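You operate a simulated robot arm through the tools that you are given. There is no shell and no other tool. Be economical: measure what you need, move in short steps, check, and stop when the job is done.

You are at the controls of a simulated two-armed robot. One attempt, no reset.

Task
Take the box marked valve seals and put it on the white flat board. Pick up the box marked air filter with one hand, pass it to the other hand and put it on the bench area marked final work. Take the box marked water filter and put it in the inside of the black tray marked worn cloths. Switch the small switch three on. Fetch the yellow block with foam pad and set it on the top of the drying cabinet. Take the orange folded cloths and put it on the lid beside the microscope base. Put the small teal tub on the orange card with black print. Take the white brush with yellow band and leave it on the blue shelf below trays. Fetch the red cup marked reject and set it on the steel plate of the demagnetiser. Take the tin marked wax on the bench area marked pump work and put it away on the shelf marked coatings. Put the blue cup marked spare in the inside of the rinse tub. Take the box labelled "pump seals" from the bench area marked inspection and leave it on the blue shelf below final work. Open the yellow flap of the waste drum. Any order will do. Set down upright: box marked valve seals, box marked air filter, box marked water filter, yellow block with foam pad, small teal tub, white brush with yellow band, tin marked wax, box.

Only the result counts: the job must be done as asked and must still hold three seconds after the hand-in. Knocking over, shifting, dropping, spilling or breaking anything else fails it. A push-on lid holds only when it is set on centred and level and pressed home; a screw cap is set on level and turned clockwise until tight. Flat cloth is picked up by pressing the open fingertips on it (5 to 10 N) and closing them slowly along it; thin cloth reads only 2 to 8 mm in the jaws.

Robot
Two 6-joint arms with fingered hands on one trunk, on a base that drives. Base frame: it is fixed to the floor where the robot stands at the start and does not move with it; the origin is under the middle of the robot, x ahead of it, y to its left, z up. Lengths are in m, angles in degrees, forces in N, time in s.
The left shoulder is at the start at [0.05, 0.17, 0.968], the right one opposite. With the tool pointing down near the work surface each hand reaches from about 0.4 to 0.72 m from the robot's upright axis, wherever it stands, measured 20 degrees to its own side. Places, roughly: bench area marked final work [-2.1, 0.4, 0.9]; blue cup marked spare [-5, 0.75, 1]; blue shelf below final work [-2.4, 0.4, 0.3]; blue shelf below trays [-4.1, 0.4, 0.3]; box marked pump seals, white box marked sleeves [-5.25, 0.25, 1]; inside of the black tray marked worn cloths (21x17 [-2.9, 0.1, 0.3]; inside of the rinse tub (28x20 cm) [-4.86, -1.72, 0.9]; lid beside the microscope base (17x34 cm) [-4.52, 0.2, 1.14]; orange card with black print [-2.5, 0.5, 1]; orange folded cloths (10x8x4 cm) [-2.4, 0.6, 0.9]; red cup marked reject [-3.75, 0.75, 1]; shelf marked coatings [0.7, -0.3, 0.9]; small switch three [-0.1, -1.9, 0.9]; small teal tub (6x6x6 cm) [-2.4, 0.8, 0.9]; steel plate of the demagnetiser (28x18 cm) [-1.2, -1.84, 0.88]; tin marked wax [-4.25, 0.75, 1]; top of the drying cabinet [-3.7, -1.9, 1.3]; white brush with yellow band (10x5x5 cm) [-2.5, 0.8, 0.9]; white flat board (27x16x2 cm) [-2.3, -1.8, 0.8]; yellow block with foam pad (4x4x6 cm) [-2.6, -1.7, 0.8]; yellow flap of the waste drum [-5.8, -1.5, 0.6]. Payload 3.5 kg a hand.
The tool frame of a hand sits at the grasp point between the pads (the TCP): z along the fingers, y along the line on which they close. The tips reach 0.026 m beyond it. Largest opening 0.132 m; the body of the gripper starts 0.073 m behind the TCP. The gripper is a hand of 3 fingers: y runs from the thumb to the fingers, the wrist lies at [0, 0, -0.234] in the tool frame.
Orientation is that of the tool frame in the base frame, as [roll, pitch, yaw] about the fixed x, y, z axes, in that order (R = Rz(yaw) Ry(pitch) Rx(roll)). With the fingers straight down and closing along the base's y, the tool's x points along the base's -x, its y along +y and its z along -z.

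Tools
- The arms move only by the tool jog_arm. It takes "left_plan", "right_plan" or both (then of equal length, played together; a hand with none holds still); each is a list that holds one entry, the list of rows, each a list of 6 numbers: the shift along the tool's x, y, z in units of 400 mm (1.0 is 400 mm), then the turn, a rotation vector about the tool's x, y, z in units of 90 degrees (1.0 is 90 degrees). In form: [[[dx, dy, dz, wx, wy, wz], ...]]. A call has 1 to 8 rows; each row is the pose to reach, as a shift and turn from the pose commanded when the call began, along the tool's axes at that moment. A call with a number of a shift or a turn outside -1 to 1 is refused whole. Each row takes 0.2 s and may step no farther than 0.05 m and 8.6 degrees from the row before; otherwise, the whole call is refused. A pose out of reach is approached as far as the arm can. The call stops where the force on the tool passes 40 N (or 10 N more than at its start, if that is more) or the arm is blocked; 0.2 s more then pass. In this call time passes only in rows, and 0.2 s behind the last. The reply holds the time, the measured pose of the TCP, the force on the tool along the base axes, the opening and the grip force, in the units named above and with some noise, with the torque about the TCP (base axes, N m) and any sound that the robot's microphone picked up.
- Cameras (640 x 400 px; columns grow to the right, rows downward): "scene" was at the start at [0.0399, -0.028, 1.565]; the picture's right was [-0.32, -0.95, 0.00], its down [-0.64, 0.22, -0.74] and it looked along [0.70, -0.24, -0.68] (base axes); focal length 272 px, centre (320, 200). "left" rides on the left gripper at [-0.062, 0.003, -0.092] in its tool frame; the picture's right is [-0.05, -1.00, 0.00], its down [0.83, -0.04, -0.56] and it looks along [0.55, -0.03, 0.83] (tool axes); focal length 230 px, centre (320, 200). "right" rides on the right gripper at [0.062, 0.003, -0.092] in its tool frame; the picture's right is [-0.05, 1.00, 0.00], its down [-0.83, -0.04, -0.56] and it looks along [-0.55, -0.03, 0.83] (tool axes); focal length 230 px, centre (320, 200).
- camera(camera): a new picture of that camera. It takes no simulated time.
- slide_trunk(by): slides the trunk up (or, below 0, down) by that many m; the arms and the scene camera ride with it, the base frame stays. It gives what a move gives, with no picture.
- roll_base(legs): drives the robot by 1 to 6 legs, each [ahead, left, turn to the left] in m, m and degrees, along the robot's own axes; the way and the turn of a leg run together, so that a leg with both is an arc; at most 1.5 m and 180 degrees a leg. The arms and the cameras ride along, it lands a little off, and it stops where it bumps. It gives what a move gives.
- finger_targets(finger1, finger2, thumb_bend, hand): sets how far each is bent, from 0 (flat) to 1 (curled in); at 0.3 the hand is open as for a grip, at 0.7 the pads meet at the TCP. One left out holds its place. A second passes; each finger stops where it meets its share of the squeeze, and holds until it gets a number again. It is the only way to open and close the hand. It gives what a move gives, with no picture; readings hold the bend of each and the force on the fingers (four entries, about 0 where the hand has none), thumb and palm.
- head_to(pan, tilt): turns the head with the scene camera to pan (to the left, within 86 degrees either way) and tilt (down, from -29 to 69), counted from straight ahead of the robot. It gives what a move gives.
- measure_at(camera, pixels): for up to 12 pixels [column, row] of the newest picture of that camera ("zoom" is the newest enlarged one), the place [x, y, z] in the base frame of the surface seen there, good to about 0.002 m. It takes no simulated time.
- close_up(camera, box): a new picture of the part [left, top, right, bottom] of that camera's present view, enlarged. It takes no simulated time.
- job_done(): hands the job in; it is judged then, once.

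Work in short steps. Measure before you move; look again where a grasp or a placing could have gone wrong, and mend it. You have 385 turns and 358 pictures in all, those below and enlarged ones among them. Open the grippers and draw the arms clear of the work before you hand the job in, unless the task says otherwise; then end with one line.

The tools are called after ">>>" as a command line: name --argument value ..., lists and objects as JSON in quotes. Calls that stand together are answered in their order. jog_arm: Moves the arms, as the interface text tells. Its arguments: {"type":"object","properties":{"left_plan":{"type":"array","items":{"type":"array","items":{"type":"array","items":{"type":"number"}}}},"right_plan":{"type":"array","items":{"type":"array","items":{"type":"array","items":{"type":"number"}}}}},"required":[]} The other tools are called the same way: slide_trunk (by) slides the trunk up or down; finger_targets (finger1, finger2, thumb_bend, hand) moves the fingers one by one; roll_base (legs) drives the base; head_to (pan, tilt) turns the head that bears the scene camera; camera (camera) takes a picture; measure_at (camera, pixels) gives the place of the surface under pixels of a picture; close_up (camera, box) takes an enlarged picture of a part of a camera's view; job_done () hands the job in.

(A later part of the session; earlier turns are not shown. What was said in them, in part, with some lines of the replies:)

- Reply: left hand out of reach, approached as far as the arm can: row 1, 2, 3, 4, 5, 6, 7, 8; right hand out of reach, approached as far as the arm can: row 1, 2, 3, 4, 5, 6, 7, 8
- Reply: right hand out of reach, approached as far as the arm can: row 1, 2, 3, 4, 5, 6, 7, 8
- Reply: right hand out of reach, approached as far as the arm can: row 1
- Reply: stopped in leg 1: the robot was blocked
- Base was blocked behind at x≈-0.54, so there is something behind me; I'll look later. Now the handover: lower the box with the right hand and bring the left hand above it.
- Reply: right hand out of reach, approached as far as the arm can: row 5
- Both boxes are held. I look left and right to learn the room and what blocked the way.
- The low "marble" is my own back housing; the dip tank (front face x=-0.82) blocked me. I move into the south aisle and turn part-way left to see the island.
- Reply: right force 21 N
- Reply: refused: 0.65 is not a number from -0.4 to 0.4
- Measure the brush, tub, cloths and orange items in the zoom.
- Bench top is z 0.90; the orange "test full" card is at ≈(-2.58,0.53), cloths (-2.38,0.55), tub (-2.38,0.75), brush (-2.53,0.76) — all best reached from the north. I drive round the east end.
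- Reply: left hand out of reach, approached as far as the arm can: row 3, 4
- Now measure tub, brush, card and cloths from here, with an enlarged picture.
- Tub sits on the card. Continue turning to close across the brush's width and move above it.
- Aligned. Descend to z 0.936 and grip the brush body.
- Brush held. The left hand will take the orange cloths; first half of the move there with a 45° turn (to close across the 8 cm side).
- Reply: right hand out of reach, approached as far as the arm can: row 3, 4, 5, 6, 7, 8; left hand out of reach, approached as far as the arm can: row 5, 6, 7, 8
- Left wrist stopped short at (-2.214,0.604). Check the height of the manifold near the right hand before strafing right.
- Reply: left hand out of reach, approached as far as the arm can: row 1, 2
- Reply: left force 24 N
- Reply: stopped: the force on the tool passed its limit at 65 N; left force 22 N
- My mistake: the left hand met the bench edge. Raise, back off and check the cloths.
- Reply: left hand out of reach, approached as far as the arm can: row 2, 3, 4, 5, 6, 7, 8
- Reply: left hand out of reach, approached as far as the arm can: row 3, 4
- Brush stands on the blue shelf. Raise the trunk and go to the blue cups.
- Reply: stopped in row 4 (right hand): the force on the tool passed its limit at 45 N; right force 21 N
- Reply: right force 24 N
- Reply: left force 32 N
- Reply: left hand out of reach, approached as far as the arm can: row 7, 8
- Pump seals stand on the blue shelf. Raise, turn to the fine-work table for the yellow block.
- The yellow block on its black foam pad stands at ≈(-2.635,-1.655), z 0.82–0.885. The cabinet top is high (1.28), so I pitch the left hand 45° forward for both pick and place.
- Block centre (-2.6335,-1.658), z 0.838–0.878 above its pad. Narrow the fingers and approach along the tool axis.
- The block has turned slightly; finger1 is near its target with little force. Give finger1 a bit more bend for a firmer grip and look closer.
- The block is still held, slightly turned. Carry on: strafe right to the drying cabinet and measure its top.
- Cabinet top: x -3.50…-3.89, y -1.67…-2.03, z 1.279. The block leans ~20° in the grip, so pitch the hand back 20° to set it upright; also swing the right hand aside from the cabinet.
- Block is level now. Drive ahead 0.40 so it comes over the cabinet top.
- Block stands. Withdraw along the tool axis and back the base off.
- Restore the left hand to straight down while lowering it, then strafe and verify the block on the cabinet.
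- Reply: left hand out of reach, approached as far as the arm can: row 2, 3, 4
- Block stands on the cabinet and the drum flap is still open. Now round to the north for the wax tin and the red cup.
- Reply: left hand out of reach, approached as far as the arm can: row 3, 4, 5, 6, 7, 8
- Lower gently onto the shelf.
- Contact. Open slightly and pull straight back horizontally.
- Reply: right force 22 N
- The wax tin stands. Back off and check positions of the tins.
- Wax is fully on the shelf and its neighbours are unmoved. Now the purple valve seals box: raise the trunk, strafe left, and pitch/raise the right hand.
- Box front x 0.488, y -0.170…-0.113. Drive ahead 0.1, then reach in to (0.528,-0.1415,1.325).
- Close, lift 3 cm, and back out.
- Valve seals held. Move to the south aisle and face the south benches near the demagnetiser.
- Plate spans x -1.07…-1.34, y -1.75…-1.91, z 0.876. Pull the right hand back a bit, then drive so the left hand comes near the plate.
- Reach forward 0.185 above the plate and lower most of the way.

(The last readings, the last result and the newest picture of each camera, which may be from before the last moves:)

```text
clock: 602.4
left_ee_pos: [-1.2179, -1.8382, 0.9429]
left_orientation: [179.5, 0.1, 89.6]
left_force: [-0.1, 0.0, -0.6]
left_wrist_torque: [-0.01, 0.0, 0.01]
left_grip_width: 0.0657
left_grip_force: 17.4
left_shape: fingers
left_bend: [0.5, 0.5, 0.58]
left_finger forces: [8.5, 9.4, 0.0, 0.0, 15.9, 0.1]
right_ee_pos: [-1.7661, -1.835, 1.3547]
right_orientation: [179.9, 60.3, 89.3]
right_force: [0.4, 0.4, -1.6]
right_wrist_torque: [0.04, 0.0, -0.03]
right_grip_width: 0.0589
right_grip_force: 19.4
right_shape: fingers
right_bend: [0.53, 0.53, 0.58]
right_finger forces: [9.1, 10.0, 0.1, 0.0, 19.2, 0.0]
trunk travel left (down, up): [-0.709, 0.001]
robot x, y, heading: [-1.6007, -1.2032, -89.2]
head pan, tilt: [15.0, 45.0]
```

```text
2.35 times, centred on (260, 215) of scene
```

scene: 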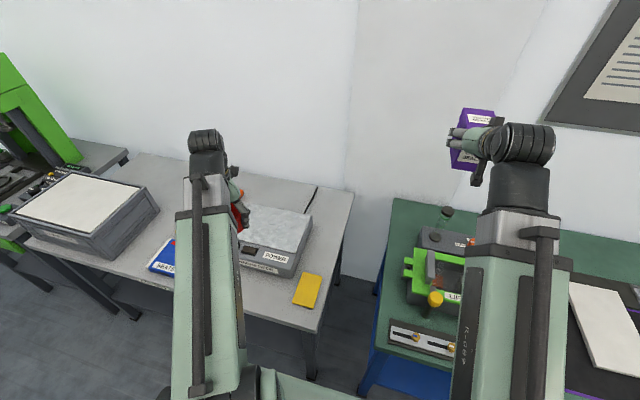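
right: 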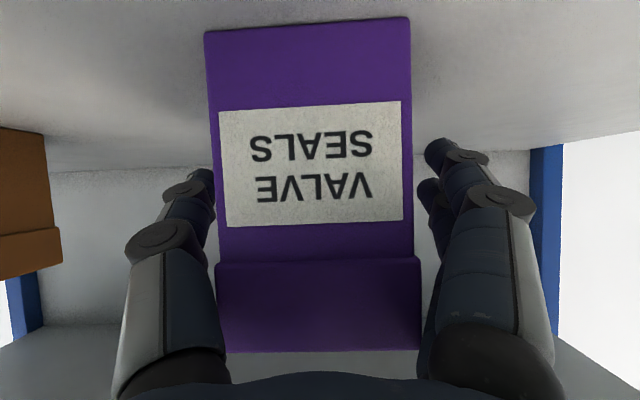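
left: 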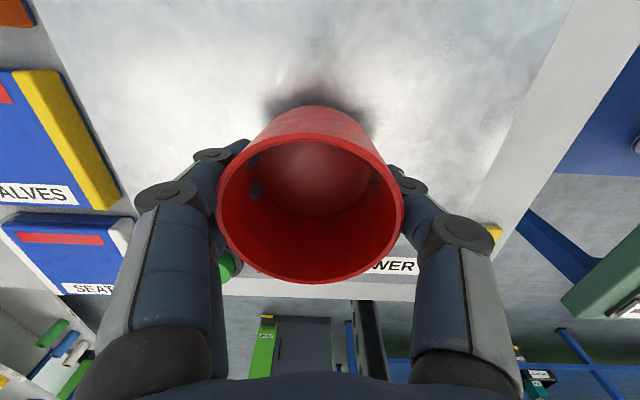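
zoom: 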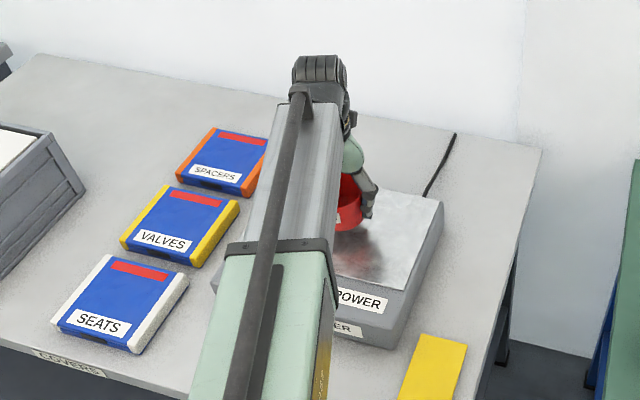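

Over the plate. Lower to contact.

>>> jog_arm --left_plan '[[[0, 0, 0.04, 0, 0, 0], [0, 0, 0.058, 0, 0, 0], [0, 0, 0.066, 0, 0, 0], [0, 0, 0.072, 0, 0, 0], [0, 0, 0.077, 0, 0, 0]]]'

```text
clock: 603.6
left_ee_pos: [-1.219, -1.8396, 0.9137]
left_orientation: [179.7, 0.0, 89.7]
left_force: [-0.5, 0.7, 2.2]
left_wrist_torque: [-0.02, -0.07, -0.01]
left_grip_width: 0.0657
left_grip_force: 16.3
left_shape: fingers
left_bend: [0.5, 0.5, 0.58]
left_finger forces: [8.3, 9.3, 0.0, 0.0, 16.2, 0.1]
right_ee_pos: [-1.7664, -1.8358, 1.3558]
right_orientation: [-180.0, 60.3, 89.3]
right_force: [-0.4, 0.0, -0.8]
right_wrist_torque: [-0.03, 0.04, 0.0]
right_grip_width: 0.0592
right_grip_force: 19.7
right_shape: fingers
right_bend: [0.53, 0.53, 0.58]
right_finger forces: [9.1, 10.0, 0.0, 0.1, 19.2, 0.1]
trunk travel left (down, up): [-0.709, 0.001]
robot x, y, heading: [-1.601, -1.2063, -89.5]
head pan, tilt: [15.0, 45.0]
```

Touching (about +4 N). Release and lift straight up.

>>> finger_targets --hand "left" --finger1 0.38 --finger2 0.38 --thumb_bend 0.38

>>> jog_arm --left_plan '[[[0, 0, -0.1, 0, 0, 0], [0, 0, -0.2, 0, 0, 0], [0, 0, -0.3, 0, 0, 0], [0, 0, -0.4, 0, 0, 0], [0, 0, -0.5, 0, 0, 0]]]'

>>> camera --camera "left"

```text
clock: 604.6
left_ee_pos: [-1.2194, -1.839, 0.9136]
left_orientation: [179.6, 0.2, 89.7]
left_force: [0.0, -0.3, -0.8]
left_wrist_torque: [0.0, 0.01, 0.01]
left_grip_width: 0.1077
left_grip_force: 0.0
left_shape: fingers
left_bend: [0.38, 0.38, 0.38]
left_finger forces: [0.0, 0.0, 0.0, 0.1, 0.0, 0.0]
right_ee_pos: [-1.7668, -1.8344, 1.3561]
right_orientation: [179.9, 60.2, 89.3]
right_force: [0.6, 0.3, -2.4]
right_wrist_torque: [0.04, -0.01, -0.01]
right_grip_width: 0.0591
right_grip_force: 19.0
right_shape: fingers
right_bend: [0.53, 0.53, 0.58]
right_finger forces: [9.1, 10.0, 0.1, 0.1, 19.2, 0.0]
trunk travel left (down, up): [-0.709, 0.001]
robot x, y, heading: [-1.5988, -1.2074, -88.9]
head pan, tilt: [15.0, 45.0]
```

```text
clock: 605.8
left_ee_pos: [-1.2214, -1.8417, 1.1126]
left_orientation: [179.6, 0.1, 89.8]
left_force: [-0.1, -0.2, -0.5]
left_wrist_torque: [0.02, 0.05, -0.02]
left_grip_width: 0.1076
left_grip_force: 0.1
left_shape: fingers
left_bend: [0.38, 0.38, 0.38]
left_finger forces: [0.0, 0.0, 0.0, 0.1, 0.0, 0.0]
right_ee_pos: [-1.7667, -1.8347, 1.3546]
right_orientation: [-180.0, 60.2, 89.3]
right_force: [0.0, 1.0, -1.9]
right_wrist_torque: [-0.02, -0.03, 0.01]
right_grip_width: 0.0592
right_grip_force: 18.6
right_shape: fingers
right_bend: [0.53, 0.53, 0.58]
right_finger forces: [9.1, 10.0, 0.1, 0.1, 19.2, 0.1]
trunk travel left (down, up): [-0.709, 0.001]
robot x, y, heading: [-1.6004, -1.2055, -89.2]
head pan, tilt: [15.0, 45.0]
```

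```text
189 pictures are left
```

left: 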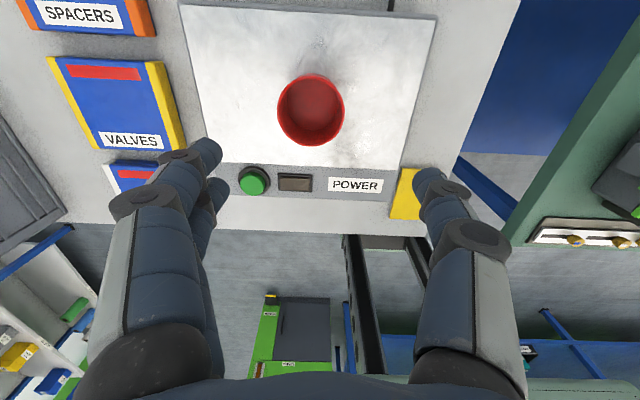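

Red cup is on the plate. Pull the left hand back, back off, and strafe to the fine-work table for the white board.

>>> roll_base --legs '[[-0.4, 0, 0]]'

>>> jog_arm --left_plan '[[[0.1, 0.03, 0, 0, 0, 0], [0.2, 0.06, 0, 0, 0, 0], [0.3, 0.09, 0, 0, 0, 0], [0.4, 0.12, 0, 0, 0, 0], [0.5, 0.15, 0, 0, 0, 0]]]'

>>> roll_base --legs '[[0, -0.56, 0]]'

>>> head_to --pan 0 --tilt 45

>>> camera --camera "scene"

```text
clock: 608.4
left_ee_pos: [-1.2227, -1.4283, 1.1117]
left_orientation: [179.7, 0.0, 90.4]
left_force: [0.1, 0.9, 0.9]
left_wrist_torque: [-0.03, 0.0, -0.02]
left_grip_width: 0.1078
left_grip_force: 0.0
left_shape: fingers
left_bend: [0.38, 0.38, 0.38]
left_finger forces: [0.0, 0.0, 0.0, 0.0, 0.0, 0.0]
right_ee_pos: [-1.7677, -1.4285, 1.3562]
right_orientation: [179.9, 60.4, 89.8]
right_force: [-0.9, 0.3, -1.6]
right_wrist_torque: [-0.01, 0.01, 0.02]
right_grip_width: 0.0593
right_grip_force: 18.8
right_shape: fingers
right_bend: [0.53, 0.53, 0.58]
right_finger forces: [9.1, 10.0, 0.1, 0.1, 19.2, 0.1]
trunk travel left (down, up): [-0.709, 0.001]
robot x, y, heading: [-1.6097, -0.7981, -88.8]
head pan, tilt: [15.0, 45.0]
```

```text
clock: 609.6
left_ee_pos: [-1.1648, -1.2307, 1.1137]
left_orientation: [179.7, 0.1, 90.4]
left_force: [0.2, 0.3, -0.7]
left_wrist_torque: [-0.04, -0.02, 0.0]
left_grip_width: 0.1076
left_grip_force: 0.0
left_shape: fingers
left_bend: [0.38, 0.38, 0.38]
left_finger forces: [0.1, 0.1, 0.0, 0.0, 0.1, 0.0]
right_ee_pos: [-1.7672, -1.4288, 1.3561]
right_orientation: [179.9, 60.3, 89.8]
right_force: [-0.7, -0.2, -1.5]
right_wrist_torque: [0.0, 0.03, 0.02]
right_grip_width: 0.0591
right_grip_force: 18.9
right_shape: fingers
right_bend: [0.53, 0.53, 0.58]
right_finger forces: [9.2, 10.0, 0.0, 0.0, 19.1, 0.1]
trunk travel left (down, up): [-0.709, 0.001]
robot x, y, heading: [-1.6069, -0.7965, -88.7]
head pan, tilt: [15.0, 45.0]
```

```text
clock: 612.7
left_ee_pos: [-1.7054, -1.2433, 1.1126]
left_orientation: [179.6, 0.1, 90.6]
left_force: [0.0, -0.8, 0.5]
left_wrist_torque: [0.03, 0.01, 0.01]
left_grip_width: 0.1078
left_grip_force: 0.1
left_shape: fingers
left_bend: [0.38, 0.38, 0.38]
left_finger forces: [0.0, 0.0, 0.0, 0.1, 0.1, 0.1]
right_ee_pos: [-2.3062, -1.4444, 1.3556]
right_orientation: [179.9, 60.3, 90.2]
right_force: [1.1, 0.5, -1.7]
right_wrist_torque: [0.0, 0.02, 0.0]
right_grip_width: 0.0591
right_grip_force: 19.1
right_shape: fingers
right_bend: [0.53, 0.53, 0.58]
right_finger forces: [9.1, 10.0, 0.0, 0.0, 19.2, 0.0]
trunk travel left (down, up): [-0.709, 0.001]
robot x, y, heading: [-2.1494, -0.8126, -88.3]
head pan, tilt: [15.0, 45.0]
```

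```text
clock: 613.5
left_ee_pos: [-1.7041, -1.2441, 1.1123]
left_orientation: [179.6, 0.1, 90.6]
left_force: [0.6, -0.6, -0.5]
left_wrist_torque: [-0.01, 0.04, 0.04]
left_grip_width: 0.1075
left_grip_force: 0.1
left_shape: fingers
left_bend: [0.38, 0.38, 0.38]
left_finger forces: [0.0, 0.0, 0.0, 0.1, 0.1, 0.0]
right_ee_pos: [-2.305, -1.4442, 1.356]
right_orientation: [180.0, 60.3, 90.2]
right_force: [0.5, 0.0, -0.7]
right_wrist_torque: [-0.02, -0.01, 0.02]
right_grip_width: 0.0592
right_grip_force: 18.8
right_shape: fingers
right_bend: [0.53, 0.53, 0.58]
right_finger forces: [9.2, 10.0, 0.0, 0.0, 19.1, 0.0]
trunk travel left (down, up): [-0.709, 0.001]
robot x, y, heading: [-2.1482, -0.8118, -88.5]
head pan, tilt: [0.0, 45.0]
```

```text
188 pictures are left
```

scene: 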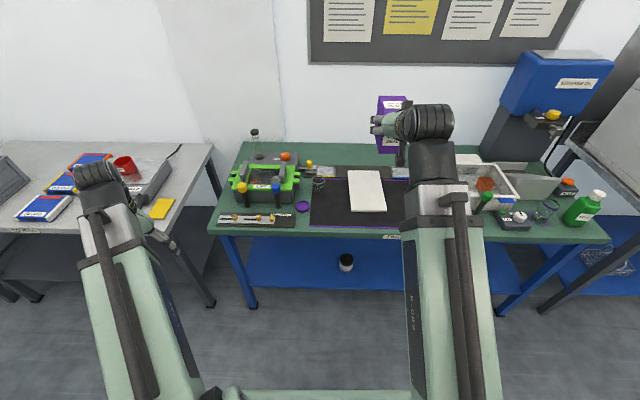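

>>> measure_at --camera "scene" --pixels '[[350, 172], [379, 171], [384, 207], [352, 209], [366, 190], [320, 182], [303, 205], [312, 172], [395, 200], [345, 205]]'

>>> close_up --camera "scene" --box '[290, 140, 430, 240]'

```text
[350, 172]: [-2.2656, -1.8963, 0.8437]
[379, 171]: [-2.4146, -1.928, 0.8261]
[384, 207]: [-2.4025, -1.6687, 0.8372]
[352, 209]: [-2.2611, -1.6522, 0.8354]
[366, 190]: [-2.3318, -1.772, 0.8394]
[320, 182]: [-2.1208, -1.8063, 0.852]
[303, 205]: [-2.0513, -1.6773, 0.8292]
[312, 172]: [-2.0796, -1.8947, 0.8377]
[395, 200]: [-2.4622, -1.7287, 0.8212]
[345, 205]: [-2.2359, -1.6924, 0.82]
```

```text
4.00 times, centred on (360, 190) of scene
```

zoom: 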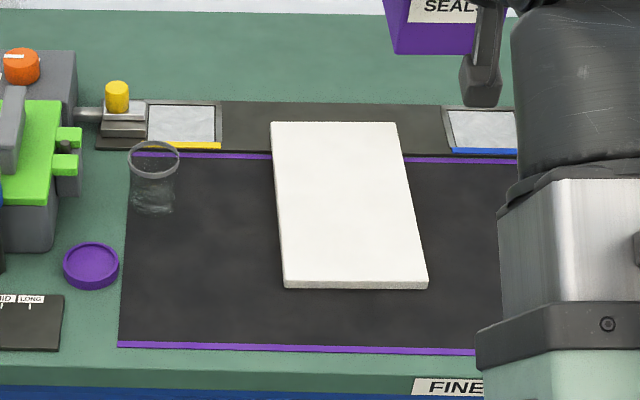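

Board: x -2.26…-2.41, y -1.65…-1.92, top 0.839. Drive ahead 0.22, then lower the right hand over it.

>>> roll_base --legs '[[0.22, -0.025, -1.5]]'

>>> jog_arm --right_plan '[[[0.088, 0, 0.085, 0, 0, 0], [0.176, 0, 0.17, 0, 0, 0], [0.264, 0, 0.255, 0, 0, 0], [0.353, 0, 0.34, 0, 0, 0], [0.441, 0, 0.424, 0, 0, 0], [0.529, 0, 0.509, 0, 0, 0], [0.618, 0, 0.594, 0, 0, 0], [0.706, 0, 0.679, 0, 0, 0]]]'

>>> camera --camera "scene"

>>> camera --camera "right"

```text
clock: 615.2
left_ee_pos: [-1.7363, -1.4775, 1.1117]
left_orientation: [179.6, 0.0, 89.3]
left_force: [-0.7, -0.8, 0.0]
left_wrist_torque: [0.01, 0.0, 0.04]
left_grip_width: 0.1078
left_grip_force: 0.0
left_shape: fingers
left_bend: [0.38, 0.38, 0.38]
left_finger forces: [0.0, 0.1, 0.0, 0.0, 0.1, 0.0]
right_ee_pos: [-2.3428, -1.6636, 1.3547]
right_orientation: [-180.0, 60.2, 88.8]
right_force: [0.1, -1.0, -0.1]
right_wrist_torque: [0.04, -0.02, -0.01]
right_grip_width: 0.0588
right_grip_force: 18.7
right_shape: fingers
right_bend: [0.53, 0.53, 0.58]
right_finger forces: [9.1, 10.0, 0.0, 0.0, 19.1, 0.1]
trunk travel left (down, up): [-0.709, 0.001]
robot x, y, heading: [-2.1677, -1.0352, -89.8]
head pan, tilt: [0.0, 45.0]
```

```text
clock: 617.0
left_ee_pos: [-1.7378, -1.4765, 1.1121]
left_orientation: [179.7, 0.1, 89.2]
left_force: [-0.2, 0.3, -0.3]
left_wrist_torque: [-0.01, -0.01, -0.03]
left_grip_width: 0.1078
left_grip_force: 0.1
left_shape: fingers
left_bend: [0.38, 0.38, 0.38]
left_finger forces: [0.1, 0.1, 0.0, 0.0, 0.0, 0.0]
right_ee_pos: [-2.3463, -1.7565, 0.9764]
right_orientation: [-180.0, 60.3, 88.8]
right_force: [0.1, -0.1, -1.8]
right_wrist_torque: [0.01, -0.02, -0.03]
right_grip_width: 0.0589
right_grip_force: 18.8
right_shape: fingers
right_bend: [0.53, 0.53, 0.58]
right_finger forces: [9.1, 9.9, 0.0, 0.0, 19.1, 0.1]
trunk travel left (down, up): [-0.709, 0.001]
robot x, y, heading: [-2.1688, -1.036, -89.6]
head pan, tilt: [0.0, 45.0]
```

```text
186 pictures are left
```

scene: 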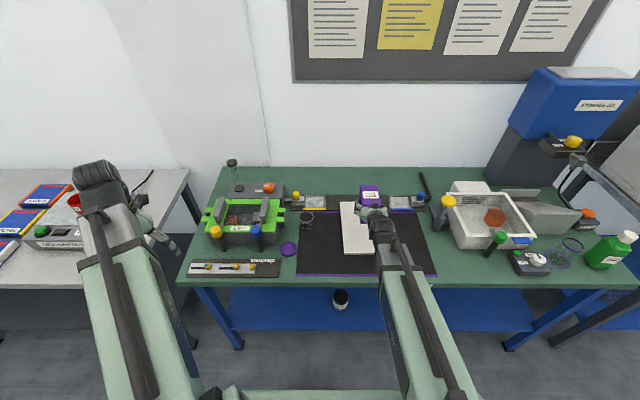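

```text
185 pictures are left
```

right: 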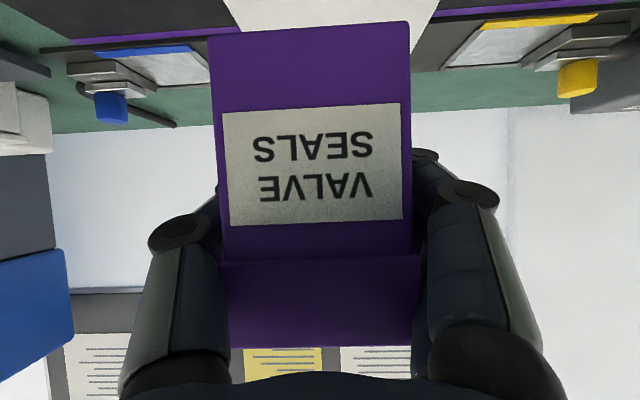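

Lower the remaining 8 cm with a 1 cm shift towards the board's centre line.

>>> jog_arm --right_plan '[[[0.06, 0.015, 0.034, 0, 0, 0], [0.12, 0.025, 0.068, 0, 0, 0], [0.155, 0.025, 0.088, 0, 0, 0], [0.168, 0.025, 0.096, 0, 0, 0], [0.176, 0.025, 0.1, 0, 0, 0], [0.183, 0.025, 0.104, 0, 0, 0]]]'

```text
clock: 618.4
left_ee_pos: [-1.7365, -1.4753, 1.1115]
left_orientation: [179.6, 0.1, 89.1]
left_force: [0.2, 0.1, 1.0]
left_wrist_torque: [-0.02, 0.01, 0.0]
left_grip_width: 0.1078
left_grip_force: 0.0
left_shape: fingers
left_bend: [0.38, 0.38, 0.38]
left_finger forces: [0.0, 0.1, 0.1, 0.1, 0.0, 0.1]
right_ee_pos: [-2.3337, -1.756, 0.8934]
right_orientation: [180.0, 60.5, 88.9]
right_force: [-1.3, 1.2, 7.4]
right_wrist_torque: [-0.38, 0.0, -0.02]
right_grip_width: 0.059
right_grip_force: 20.0
right_shape: fingers
right_bend: [0.53, 0.53, 0.58]
right_finger forces: [8.8, 10.7, 0.0, 0.0, 20.0, 0.0]
trunk travel left (down, up): [-0.709, 0.001]
robot x, y, heading: [-2.171, -1.0352, -89.9]
head pan, tilt: [0.0, 45.0]
```

Contact. Release and withdraw along the tool axis.

>>> finger_targets --hand "right" --finger1 0.36 --finger2 0.36 --thumb_bend 0.36

>>> jog_arm --right_plan '[[[0, 0, -0.1, 0, 0, 0], [0, 0, -0.2, 0, 0, 0], [-0.05, 0, -0.28, 0, 0, 0], [-0.15, 0, -0.34, 0, 0, 0], [-0.25, 0, -0.38, 0, 0, 0], [-0.35, 0, -0.42, 0, 0, 0]]]'

>>> camera --camera "right"

>>> camera --camera "scene"

```text
clock: 619.4
left_ee_pos: [-1.7367, -1.4771, 1.113]
left_orientation: [179.6, 0.1, 89.2]
left_force: [-0.5, -0.1, 0.5]
left_wrist_torque: [0.06, -0.01, -0.02]
left_grip_width: 0.1079
left_grip_force: 0.1
left_shape: fingers
left_bend: [0.38, 0.38, 0.38]
left_finger forces: [0.0, 0.0, 0.1, 0.1, 0.0, 0.0]
right_ee_pos: [-2.335, -1.7557, 0.8911]
right_orientation: [-180.0, 60.3, 88.7]
right_force: [0.7, 0.2, -0.7]
right_wrist_torque: [0.0, 0.02, 0.02]
right_grip_width: 0.1144
right_grip_force: 0.0
right_shape: fingers
right_bend: [0.36, 0.36, 0.36]
right_finger forces: [0.0, 0.0, 0.0, 0.0, 0.1, 0.1]
trunk travel left (down, up): [-0.709, 0.001]
robot x, y, heading: [-2.1701, -1.0363, -89.8]
head pan, tilt: [0.0, 45.0]
```

```text
clock: 620.8
left_ee_pos: [-1.736, -1.4753, 1.1124]
left_orientation: [179.6, 0.1, 89.2]
left_force: [0.9, 0.7, 0.7]
left_wrist_torque: [-0.01, 0.02, -0.01]
left_grip_width: 0.108
left_grip_force: 0.1
left_shape: fingers
left_bend: [0.38, 0.38, 0.38]
left_finger forces: [0.0, 0.0, 0.0, 0.0, 0.0, 0.0]
right_ee_pos: [-2.326, -1.71, 1.0986]
right_orientation: [179.9, 60.2, 88.8]
right_force: [0.0, 0.5, 0.4]
right_wrist_torque: [0.0, 0.03, 0.06]
right_grip_width: 0.1143
right_grip_force: 0.0
right_shape: fingers
right_bend: [0.36, 0.36, 0.36]
right_finger forces: [0.0, 0.1, 0.0, 0.0, 0.0, 0.0]
right hand out of reach, approached as far as the arm can: row 3, 4, 5, 6
trunk travel left (down, up): [-0.709, 0.001]
robot x, y, heading: [-2.1696, -1.0367, -89.6]
head pan, tilt: [0.0, 45.0]
```

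```text
184 pictures are left
```

right: 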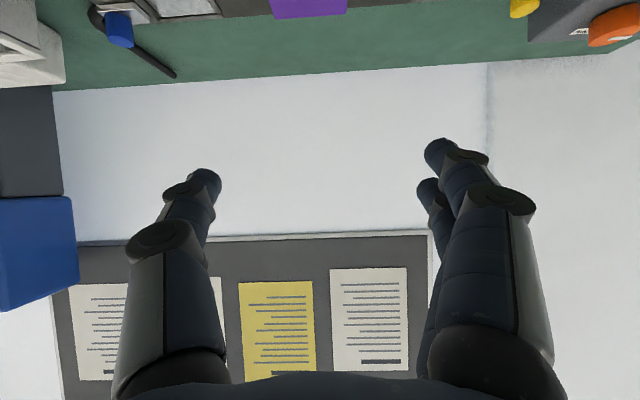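

```text
183 pictures are left
```

scene: 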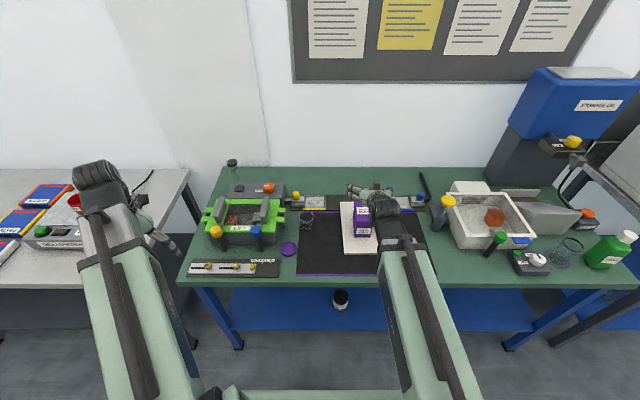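

Valve seals stand on the board. Finally, switch three on the sleeve-press table: back off and drive east.

>>> roll_base --legs '[[-0.35, 0, 0], [0, 1.45, 0], [0, 0.5, 0]]'

>>> head_to --pan 0 --tilt 42

>>> camera --camera "scene"

```text
clock: 632.4
left_ee_pos: [0.2061, -1.2083, 1.1118]
left_orientation: [179.7, 0.2, 86.2]
left_force: [-0.5, -0.6, -0.1]
left_wrist_torque: [-0.02, -0.01, 0.01]
left_grip_width: 0.1079
left_grip_force: 0.0
left_shape: fingers
left_bend: [0.38, 0.38, 0.38]
left_finger forces: [0.0, 0.0, 0.0, 0.0, 0.0, 0.0]
right_ee_pos: [-0.3949, -1.4129, 1.0987]
right_orientation: [-179.9, 60.3, 85.9]
right_force: [-0.1, -0.3, -0.4]
right_wrist_torque: [0.01, 0.04, -0.03]
right_grip_width: 0.1145
right_grip_force: 0.0
right_shape: fingers
right_bend: [0.36, 0.36, 0.36]
right_finger forces: [0.0, 0.0, 0.1, 0.0, 0.1, 0.1]
trunk travel left (down, up): [-0.709, 0.001]
robot x, y, heading: [-0.2037, -0.7453, -92.8]
head pan, tilt: [0.0, 45.0]
```

```text
clock: 633.0
left_ee_pos: [0.2048, -1.2095, 1.1133]
left_orientation: [179.6, 0.1, 86.4]
left_force: [-0.2, 0.9, 0.4]
left_wrist_torque: [0.0, 0.02, -0.02]
left_grip_width: 0.1077
left_grip_force: 0.0
left_shape: fingers
left_bend: [0.38, 0.38, 0.38]
left_finger forces: [0.0, 0.0, 0.0, 0.0, 0.0, 0.1]
right_ee_pos: [-0.3957, -1.4133, 1.0973]
right_orientation: [-180.0, 60.2, 85.8]
right_force: [-0.2, -0.5, -0.2]
right_wrist_torque: [-0.01, -0.02, 0.03]
right_grip_width: 0.1142
right_grip_force: 0.1
right_shape: fingers
right_bend: [0.36, 0.36, 0.36]
right_finger forces: [0.1, 0.0, 0.0, 0.0, 0.0, 0.0]
trunk travel left (down, up): [-0.709, 0.001]
robot x, y, heading: [-0.2045, -0.7469, -92.7]
head pan, tilt: [0.0, 42.0]
```

```text
182 pictures are left
```

scene: 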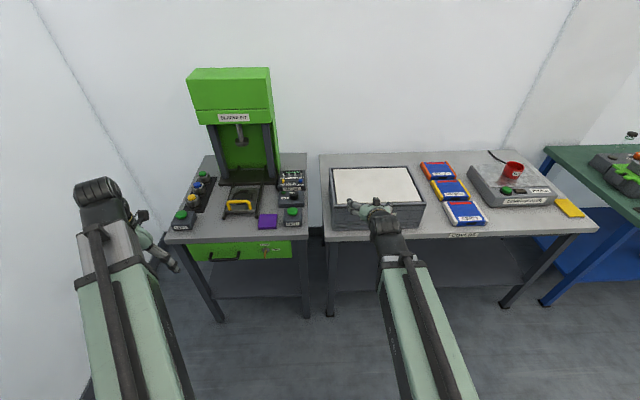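

>>> close_up --camera "scene" --box '[255, 160, 325, 235]'

>>> close_up --camera "scene" --box '[270, 165, 310, 195]'

```text
5.33 times, centred on (290, 198) of scene
```

zoom: 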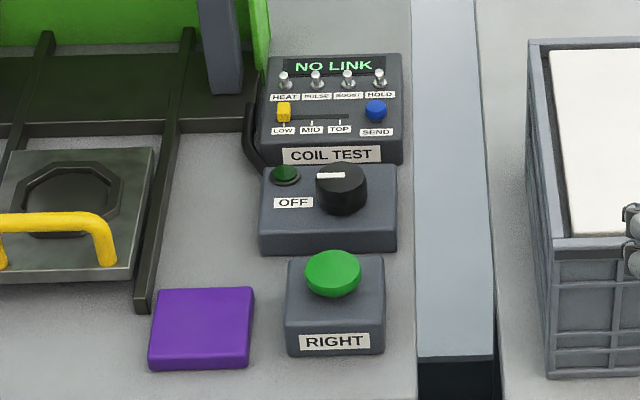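

```text
13.33 times, centred on (290, 180) of scene
```

zoom: 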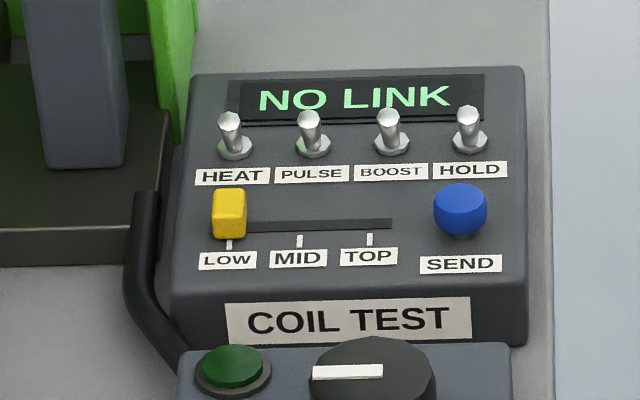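

The COIL TEST box has four toggles; the third is BOOST. Measure tips, bases and panel.

>>> measure_at --camera "zoom" --pixels '[[388, 114], [390, 130], [391, 150], [310, 114], [314, 152], [467, 112], [471, 150], [430, 160], [420, 215], [200, 120], [515, 120], [400, 290]]'

>>> measure_at --camera "zoom" --pixels '[[350, 60], [350, 80], [230, 112], [236, 150], [460, 205], [228, 205], [385, 120], [392, 120], [388, 108], [350, 330]]'

```text
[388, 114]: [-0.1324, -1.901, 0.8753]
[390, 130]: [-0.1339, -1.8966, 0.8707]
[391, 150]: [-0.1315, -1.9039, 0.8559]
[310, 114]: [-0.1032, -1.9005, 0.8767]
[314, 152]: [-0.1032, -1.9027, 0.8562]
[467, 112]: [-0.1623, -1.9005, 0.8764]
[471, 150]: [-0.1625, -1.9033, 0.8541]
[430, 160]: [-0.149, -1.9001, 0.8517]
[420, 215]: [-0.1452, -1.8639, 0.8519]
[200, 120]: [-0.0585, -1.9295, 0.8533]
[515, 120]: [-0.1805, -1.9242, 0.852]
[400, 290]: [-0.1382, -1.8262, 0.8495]
```

```text
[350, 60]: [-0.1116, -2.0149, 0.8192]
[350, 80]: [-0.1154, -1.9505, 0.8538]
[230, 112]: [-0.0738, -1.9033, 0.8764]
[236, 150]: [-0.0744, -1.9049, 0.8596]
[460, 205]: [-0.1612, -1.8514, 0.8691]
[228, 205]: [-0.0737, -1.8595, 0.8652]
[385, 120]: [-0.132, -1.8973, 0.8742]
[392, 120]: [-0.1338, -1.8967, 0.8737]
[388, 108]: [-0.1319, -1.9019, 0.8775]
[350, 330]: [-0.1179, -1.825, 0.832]
```

Toggles' tips lean towards me (+y), so "on" should be pushed away (-y). Check the press frame's clearance beside the box.

>>> measure_at --camera "scene" --pixels '[[268, 90], [270, 112], [274, 140], [278, 170], [255, 185], [284, 174], [305, 180], [290, 212], [290, 196], [262, 205], [345, 208], [240, 200]]'

```text
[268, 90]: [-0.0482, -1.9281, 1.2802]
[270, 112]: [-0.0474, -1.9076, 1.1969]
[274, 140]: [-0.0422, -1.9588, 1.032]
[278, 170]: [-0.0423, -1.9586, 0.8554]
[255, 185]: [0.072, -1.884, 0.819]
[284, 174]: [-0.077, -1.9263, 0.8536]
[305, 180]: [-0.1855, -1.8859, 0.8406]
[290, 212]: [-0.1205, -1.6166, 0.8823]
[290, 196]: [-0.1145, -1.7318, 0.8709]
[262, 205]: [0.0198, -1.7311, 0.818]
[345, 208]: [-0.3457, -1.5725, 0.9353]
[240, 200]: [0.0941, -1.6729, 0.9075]
```

Press frame edge is x≈-0.045, so the hand at x≈-0.13 clears it. Square up the heading, close the left hand into a slim point, and bring it in front.

>>> roll_base --legs '[[0, 0, 2.7]]'

>>> finger_targets --hand "left" --finger1 0.7 --finger2 0.7 --thumb_bend 0.7

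>>> jog_arm --left_plan '[[[-0.06, -0.1, 0, 0, 0, 0], [-0.12, -0.2, 0, 0, 0, 0], [-0.18, -0.3, 0, 0, 0, 0], [-0.24, -0.4, 0, 0, 0, 0], [-0.3, -0.5, 0, 0, 0, 0], [-0.36, -0.6, 0, 0, 0, 0], [-0.42, -0.7, 0, 0, 0, 0], [-0.48, -0.8, 0, 0, 0, 0]]]'

>>> camera --camera "left"

```text
clock: 633.8
left_ee_pos: [0.2273, -1.188, 1.1116]
left_orientation: [179.6, 0.0, 89.1]
left_force: [0.1, 1.1, -1.1]
left_wrist_torque: [0.01, 0.0, 0.0]
left_grip_width: 0.1077
left_grip_force: 0.1
left_shape: fingers
left_bend: [0.38, 0.38, 0.38]
left_finger forces: [0.0, 0.0, 0.0, 0.0, 0.1, 0.0]
right_ee_pos: [-0.3633, -1.4214, 1.0987]
right_orientation: [179.9, 60.2, 88.5]
right_force: [0.2, 0.2, 0.3]
right_wrist_torque: [0.0, -0.02, 0.01]
right_grip_width: 0.1143
right_grip_force: 0.0
right_shape: fingers
right_bend: [0.36, 0.36, 0.36]
right_finger forces: [0.1, 0.1, 0.0, 0.0, 0.0, 0.0]
trunk travel left (down, up): [-0.709, 0.001]
robot x, y, heading: [-0.207, -0.7438, -89.8]
head pan, tilt: [0.0, 42.0]
```

```text
clock: 634.8
left_ee_pos: [0.2268, -1.1893, 1.1131]
left_orientation: [179.6, 0.2, 89.0]
left_force: [-0.3, -0.5, 0.6]
left_wrist_torque: [-0.01, -0.06, -0.01]
left_grip_width: 0.0064
left_grip_force: 0.1
left_shape: fingers
left_bend: [0.7, 0.7, 0.7]
left_finger forces: [0.1, 0.0, 0.0, 0.0, 0.0, 0.1]
right_ee_pos: [-0.3639, -1.4214, 1.0987]
right_orientation: [-179.9, 60.3, 88.5]
right_force: [0.5, -0.3, 0.3]
right_wrist_torque: [0.01, 0.0, 0.02]
right_grip_width: 0.1144
right_grip_force: 0.0
right_shape: fingers
right_bend: [0.36, 0.36, 0.36]
right_finger forces: [0.0, 0.0, 0.1, 0.1, 0.0, 0.0]
trunk travel left (down, up): [-0.709, 0.001]
robot x, y, heading: [-0.2072, -0.7462, -89.9]
head pan, tilt: [0.0, 42.0]
```

```text
clock: 636.6
left_ee_pos: [-0.0929, -1.3782, 1.1098]
left_orientation: [179.6, 0.0, 89.0]
left_force: [0.3, -0.3, -1.0]
left_wrist_torque: [-0.01, 0.01, -0.03]
left_grip_width: 0.0061
left_grip_force: 0.1
left_shape: fingers
left_bend: [0.7, 0.7, 0.7]
left_finger forces: [0.0, 0.0, 0.0, 0.1, 0.0, 0.0]
right_ee_pos: [-0.3639, -1.4221, 1.0986]
right_orientation: [179.8, 60.2, 88.7]
right_force: [-0.4, 0.4, 0.8]
right_wrist_torque: [0.02, -0.02, 0.03]
right_grip_width: 0.1142
right_grip_force: 0.0
right_shape: fingers
right_bend: [0.36, 0.36, 0.36]
right_finger forces: [0.1, 0.1, 0.0, 0.1, 0.0, 0.0]
trunk travel left (down, up): [-0.709, 0.001]
robot x, y, heading: [-0.2033, -0.7438, -90.2]
head pan, tilt: [0.0, 42.0]
```

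```text
179 pictures are left
```

left: 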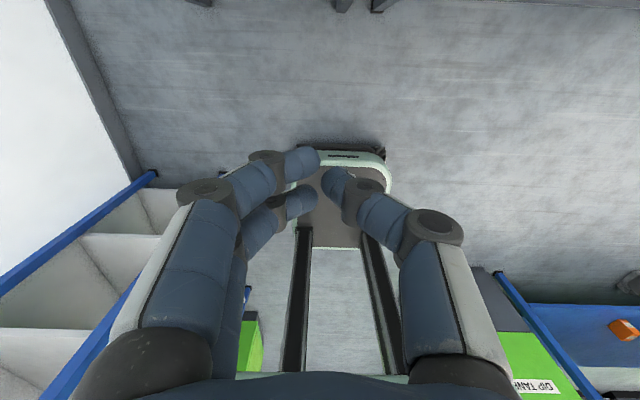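

>>> measure_at --camera "left" --pixels '[[312, 160], [316, 165], [300, 163], [310, 200], [328, 180], [340, 185], [285, 165], [265, 180], [350, 200]]'

>>> close_up --camera "left" --box '[230, 120, 430, 260]'

```text
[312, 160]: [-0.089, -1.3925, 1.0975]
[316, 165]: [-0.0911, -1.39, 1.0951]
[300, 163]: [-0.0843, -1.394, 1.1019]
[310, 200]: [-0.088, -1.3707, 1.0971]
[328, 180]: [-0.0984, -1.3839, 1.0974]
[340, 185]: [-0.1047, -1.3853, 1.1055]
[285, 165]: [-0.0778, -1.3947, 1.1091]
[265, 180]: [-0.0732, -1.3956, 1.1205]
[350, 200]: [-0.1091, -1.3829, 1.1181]
```

```text
2.86 times, centred on (330, 190) of left
```

zoom: 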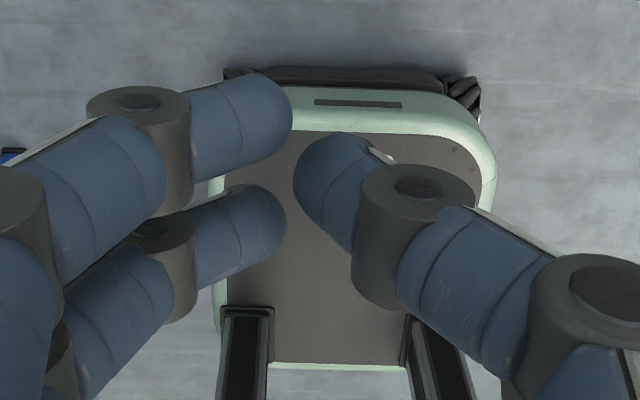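

Finger geometry relative to the TCP is clear: the leading finger edge is 2.2 cm in front of the TCP. Drive ahead 0.45 and position above, in front of the toggles.

>>> roll_base --legs '[[0.45, -0.04, 0]]'

>>> camera --camera "left"

```text
clock: 639.4
left_ee_pos: [-0.1303, -1.8335, 1.109]
left_orientation: [179.6, -0.1, 89.3]
left_force: [0.5, -0.5, -0.3]
left_wrist_torque: [0.05, -0.01, 0.0]
left_grip_width: 0.006
left_grip_force: 0.0
left_shape: fingers
left_bend: [0.7, 0.7, 0.7]
left_finger forces: [0.0, 0.0, 0.0, 0.1, 0.1, 0.1]
right_ee_pos: [-0.4022, -1.8782, 1.0973]
right_orientation: [-180.0, 60.2, 88.8]
right_force: [-0.1, 0.5, -0.2]
right_wrist_torque: [-0.01, 0.0, -0.01]
right_grip_width: 0.1144
right_grip_force: 0.1
right_shape: fingers
right_bend: [0.36, 0.36, 0.36]
right_finger forces: [0.0, 0.0, 0.1, 0.1, 0.1, 0.1]
trunk travel left (down, up): [-0.709, 0.001]
robot x, y, heading: [-0.2477, -1.2025, -89.7]
head pan, tilt: [0.0, 42.0]
```

```text
177 pictures are left
```

left: 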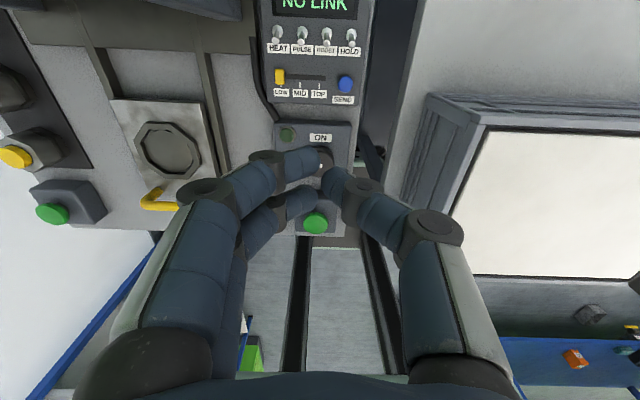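

>>> measure_at --camera "left" --pixels '[[326, 32], [326, 40], [302, 32], [351, 32], [345, 80], [322, 160], [327, 50], [279, 72]]'

>>> close_up --camera "left" --box '[255, 0, 375, 110]'

```text
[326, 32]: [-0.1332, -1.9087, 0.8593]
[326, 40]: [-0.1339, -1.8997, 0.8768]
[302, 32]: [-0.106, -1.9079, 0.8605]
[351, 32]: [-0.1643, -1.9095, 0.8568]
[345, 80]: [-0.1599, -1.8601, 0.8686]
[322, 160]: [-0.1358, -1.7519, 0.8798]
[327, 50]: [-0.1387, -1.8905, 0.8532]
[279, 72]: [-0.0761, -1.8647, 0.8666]
```

```text
3.64 times, centred on (315, 55) of left
```

zoom: 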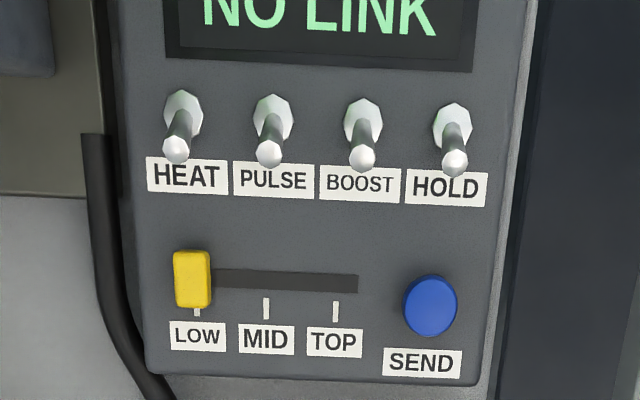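

Toggles clearly lean to the front. Descend to just in front of BOOST.

>>> jog_arm --left_plan '[[[-0.035, -0.008, 0.1, 0, 0, 0], [-0.071, -0.017, 0.2, 0, 0, 0], [-0.071, -0.017, 0.3, 0, 0, 0], [-0.071, -0.017, 0.4, 0, 0, 0], [-0.071, -0.017, 0.47, 0, 0, 0]]]'

>>> close_up --camera "left" --box '[230, 60, 430, 240]'

>>> camera --camera "scene"

```text
clock: 640.6
left_ee_pos: [-0.1365, -1.8632, 0.9223]
left_orientation: [179.6, 0.0, 89.1]
left_force: [0.1, -0.7, 0.3]
left_wrist_torque: [-0.02, 0.0, -0.02]
left_grip_width: 0.0061
left_grip_force: 0.0
left_shape: fingers
left_bend: [0.7, 0.7, 0.7]
left_finger forces: [0.0, 0.2, 0.1, 0.0, 0.0, 0.0]
right_ee_pos: [-0.4014, -1.8769, 1.0974]
right_orientation: [180.0, 60.3, 88.9]
right_force: [-1.0, -0.9, 1.1]
right_wrist_torque: [0.02, 0.0, 0.01]
right_grip_width: 0.1143
right_grip_force: 0.1
right_shape: fingers
right_bend: [0.36, 0.36, 0.36]
right_finger forces: [0.0, 0.1, 0.0, 0.0, 0.0, 0.0]
trunk travel left (down, up): [-0.709, 0.001]
robot x, y, heading: [-0.2438, -1.2005, -90.0]
head pan, tilt: [0.0, 42.0]
```

```text
2.22 times, centred on (330, 150) of left
```

zoom: 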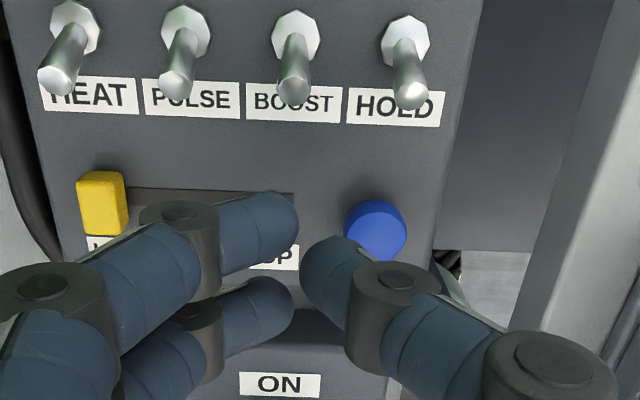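

```text
174 pictures are left
```

scene: 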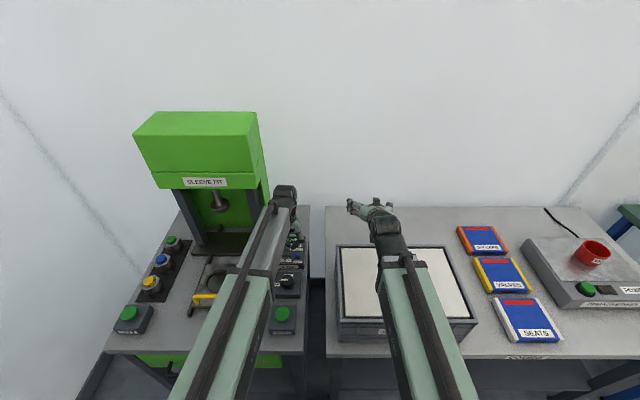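

Shift 5 mm so the fingertip covers BOOST, lower to z≈0.896 (above SEND), then push away in small rows.

>>> jog_arm --left_plan '[[[0, -0.012, 0.03, 0, 0, 0], [0, -0.012, 0.066, 0, 0, 0], [-0.02, -0.012, 0.066, 0, 0, 0], [-0.035, -0.012, 0.066, 0, 0, 0], [-0.048, -0.012, 0.066, 0, 0, 0]]]'

>>> close_up --camera "left" --box '[230, 60, 430, 240]'

```text
clock: 641.8
left_ee_pos: [-0.1412, -1.8805, 0.8958]
left_orientation: [179.6, 0.1, 89.1]
left_force: [-0.1, 3.2, 2.4]
left_wrist_torque: [0.03, -0.03, 0.02]
left_grip_width: 0.0052
left_grip_force: 1.6
left_shape: fingers
left_bend: [0.7, 0.7, 0.7]
left_finger forces: [3.7, 0.0, 0.1, 0.1, 0.0, 0.0]
right_ee_pos: [-0.4015, -1.8782, 1.0973]
right_orientation: [-180.0, 60.3, 88.8]
right_force: [0.3, 0.9, -1.0]
right_wrist_torque: [0.0, 0.01, -0.03]
right_grip_width: 0.1144
right_grip_force: 0.1
right_shape: fingers
right_bend: [0.36, 0.36, 0.36]
right_finger forces: [0.0, 0.0, 0.0, 0.0, 0.1, 0.0]
trunk travel left (down, up): [-0.709, 0.001]
robot x, y, heading: [-0.2473, -1.2013, -90.0]
head pan, tilt: [0.0, 42.0]
```

```text
2.22 times, centred on (330, 150) of left
```

zoom: 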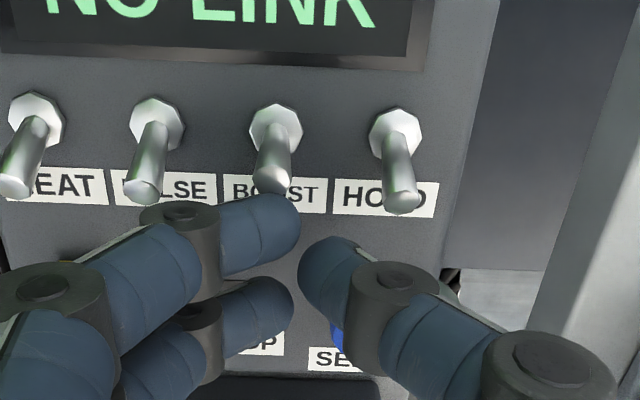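

Finger has met BOOST (3 N). Keep pushing away.

>>> jog_arm --left_plan '[[[-0.01, 0, 0, 0, 0, 0], [-0.02, 0, 0, 0, 0, 0], [-0.03, 0, 0, 0, 0, 0], [-0.038, 0, 0, 0, 0, 0]]]'

>>> close_up --camera "left" --box '[230, 60, 430, 240]'

```text
clock: 642.8
left_ee_pos: [-0.1402, -1.8948, 0.8968]
left_orientation: [179.6, 0.0, 89.2]
left_force: [-0.1, 5.8, 0.0]
left_wrist_torque: [0.09, -0.02, 0.07]
left_grip_width: 0.005
left_grip_force: 2.8
left_shape: fingers
left_bend: [0.7, 0.7, 0.7]
left_finger forces: [5.2, 0.0, 0.0, 0.0, 0.0, 0.0]
right_ee_pos: [-0.4025, -1.8763, 1.0985]
right_orientation: [179.9, 60.3, 88.7]
right_force: [0.3, 0.0, 0.2]
right_wrist_torque: [0.02, 0.02, 0.03]
right_grip_width: 0.1144
right_grip_force: 0.2
right_shape: fingers
right_bend: [0.36, 0.36, 0.36]
right_finger forces: [0.0, 0.0, 0.0, 0.0, 0.0, 0.1]
trunk travel left (down, up): [-0.709, 0.001]
robot x, y, heading: [-0.2454, -1.2003, -89.8]
head pan, tilt: [0.0, 42.0]
```

```text
2.22 times, centred on (330, 150) of left
```

zoom: 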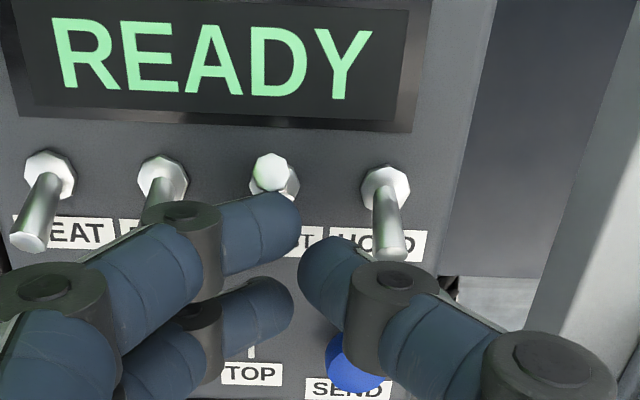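

The display turned to READY and BOOST has flipped. Withdraw back and up, then check the toggles.

>>> jog_arm --left_plan '[[[0.06, 0, -0.01, 0, 0, 0], [0.07, 0, -0.1, 0, 0, 0], [0.07, 0, -0.22, 0, 0, 0], [0.07, 0, -0.34, 0, 0, 0], [0.07, 0, -0.46, 0, 0, 0]]]'

>>> close_up --camera "left" --box '[245, 0, 385, 120]'

```text
clock: 644.0
left_ee_pos: [-0.1427, -1.8692, 1.0772]
left_orientation: [179.6, 0.1, 89.2]
left_force: [-0.3, 1.1, -0.5]
left_wrist_torque: [-0.01, 0.05, -0.03]
left_grip_width: 0.0051
left_grip_force: 0.1
left_shape: fingers
left_bend: [0.7, 0.7, 0.7]
left_finger forces: [0.1, 0.0, 0.0, 0.1, 0.1, 0.0]
right_ee_pos: [-0.4023, -1.8771, 1.0975]
right_orientation: [180.0, 60.3, 88.8]
right_force: [-0.4, -0.5, -1.1]
right_wrist_torque: [-0.01, 0.04, -0.02]
right_grip_width: 0.1145
right_grip_force: 0.0
right_shape: fingers
right_bend: [0.36, 0.36, 0.36]
right_finger forces: [0.1, 0.1, 0.1, 0.0, 0.0, 0.0]
trunk travel left (down, up): [-0.709, 0.001]
robot x, y, heading: [-0.2492, -1.2012, -89.7]
head pan, tilt: [0.0, 42.0]
```

```text
3.33 times, centred on (315, 60) of left
```

zoom: 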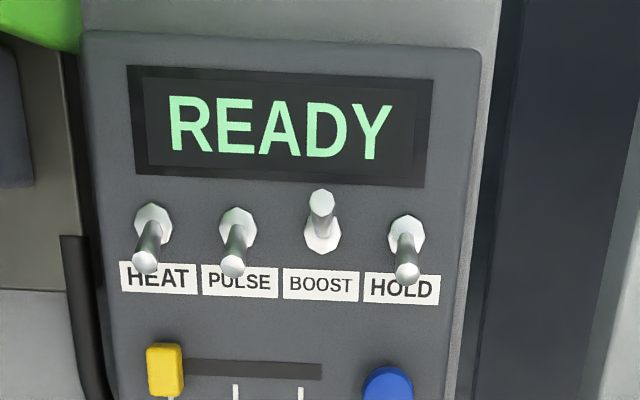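

Only BOOST is switched and the display reads READY. Back away and open the hands.

>>> roll_base --legs '[[-0.45, 0, 0]]'

>>> finger_targets --hand "left" --finger1 0.3 --finger2 0.3 --thumb_bend 0.3

>>> finger_targets --hand "right" --finger1 0.3 --finger2 0.3 --thumb_bend 0.3

>>> head_to --pan -40 --tilt 30

>>> camera --camera "scene"

```text
clock: 646.7
left_ee_pos: [-0.1388, -1.4214, 1.0758]
left_orientation: [179.6, 0.2, 89.7]
left_force: [-0.2, 0.7, 0.1]
left_wrist_torque: [0.0, 0.03, 0.0]
left_grip_width: 0.0048
left_grip_force: 0.1
left_shape: fingers
left_bend: [0.7, 0.7, 0.7]
left_finger forces: [0.1, 0.0, 0.0, 0.0, 0.1, 0.0]
right_ee_pos: [-0.3987, -1.4319, 1.0979]
right_orientation: [-180.0, 60.3, 89.3]
right_force: [-0.5, 0.7, -0.6]
right_wrist_torque: [0.01, -0.01, 0.01]
right_grip_width: 0.1144
right_grip_force: 0.0
right_shape: fingers
right_bend: [0.36, 0.36, 0.36]
right_finger forces: [0.1, 0.0, 0.1, 0.0, 0.0, 0.0]
trunk travel left (down, up): [-0.709, 0.001]
robot x, y, heading: [-0.2467, -0.7531, -89.2]
head pan, tilt: [0.0, 42.0]
```

```text
clock: 647.7
left_ee_pos: [-0.1394, -1.4229, 1.077]
left_orientation: [179.6, 0.0, 89.6]
left_force: [0.0, -1.0, 0.6]
left_wrist_torque: [0.03, 0.0, 0.02]
left_grip_width: 0.1338
left_grip_force: 0.0
left_shape: fingers
left_bend: [0.3, 0.3, 0.3]
left_finger forces: [0.1, 0.1, 0.0, 0.0, 0.0, 0.0]
right_ee_pos: [-0.3987, -1.4316, 1.0977]
right_orientation: [179.9, 60.3, 89.3]
right_force: [-0.1, 0.3, -0.3]
right_wrist_torque: [0.03, 0.0, 0.02]
right_grip_width: 0.1143
right_grip_force: 0.1
right_shape: fingers
right_bend: [0.36, 0.36, 0.36]
right_finger forces: [0.0, 0.0, 0.0, 0.0, 0.1, 0.0]
trunk travel left (down, up): [-0.709, 0.001]
robot x, y, heading: [-0.2462, -0.7554, -89.4]
head pan, tilt: [0.0, 42.0]
```

```text
clock: 648.7
left_ee_pos: [-0.138, -1.423, 1.0766]
left_orientation: [179.6, 0.2, 89.7]
left_force: [-0.2, 0.5, -0.6]
left_wrist_torque: [0.01, 0.0, 0.0]
left_grip_width: 0.1339
left_grip_force: 0.1
left_shape: fingers
left_bend: [0.3, 0.3, 0.3]
left_finger forces: [0.0, 0.0, 0.1, 0.0, 0.0, 0.1]
right_ee_pos: [-0.3995, -1.431, 1.098]
right_orientation: [180.0, 60.2, 89.3]
right_force: [-0.5, 0.7, -0.3]
right_wrist_torque: [0.0, 0.01, 0.03]
right_grip_width: 0.134
right_grip_force: 0.2
right_shape: fingers
right_bend: [0.3, 0.3, 0.3]
right_finger forces: [0.0, 0.0, 0.0, 0.0, 0.1, 0.0]
trunk travel left (down, up): [-0.709, 0.001]
robot x, y, heading: [-0.2502, -0.7496, -89.3]
head pan, tilt: [0.0, 42.0]
```

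```text
clock: 649.8
left_ee_pos: [-0.1386, -1.4217, 1.0763]
left_orientation: [179.6, 0.2, 89.7]
left_force: [-0.2, 0.9, 0.5]
left_wrist_torque: [-0.02, -0.02, -0.01]
left_grip_width: 0.1337
left_grip_force: 0.0
left_shape: fingers
left_bend: [0.3, 0.3, 0.3]
left_finger forces: [0.1, 0.0, 0.0, 0.0, 0.1, 0.0]
right_ee_pos: [-0.3981, -1.4319, 1.0976]
right_orientation: [180.0, 60.3, 89.3]
right_force: [-0.9, -0.1, 0.2]
right_wrist_torque: [0.03, 0.0, 0.04]
right_grip_width: 0.1338
right_grip_force: 0.0
right_shape: fingers
right_bend: [0.3, 0.3, 0.3]
right_finger forces: [0.0, 0.1, 0.0, 0.0, 0.0, 0.0]
trunk travel left (down, up): [-0.709, 0.001]
robot x, y, heading: [-0.2494, -0.7541, -89.1]
head pan, tilt: [-40.0, 30.0]
```

```text
170 pictures are left
```

scene: 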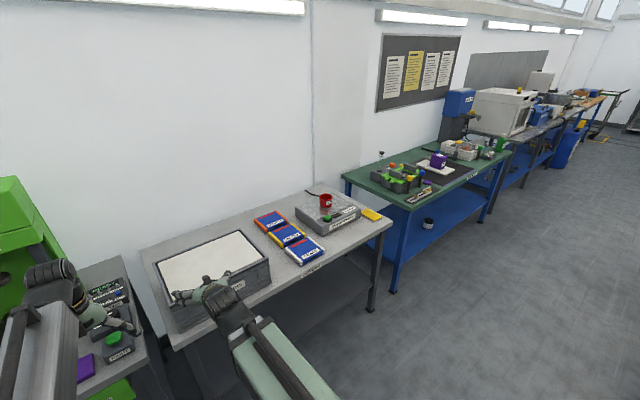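

All items are in place, hands are open and clear of the work. Handing in.

>>> job_done

```text
The job is handed in.
```

All thirteen tasks are done and the job is handed in. I took "small switch three" to be the third toggle on the coil test box, marked BOOST; the display changed to READY when I switched it on. At one point the folded cloths pressed against the bench edge while I was lowering the trunk. The cloths were undamaged and nothing on the bench moved.
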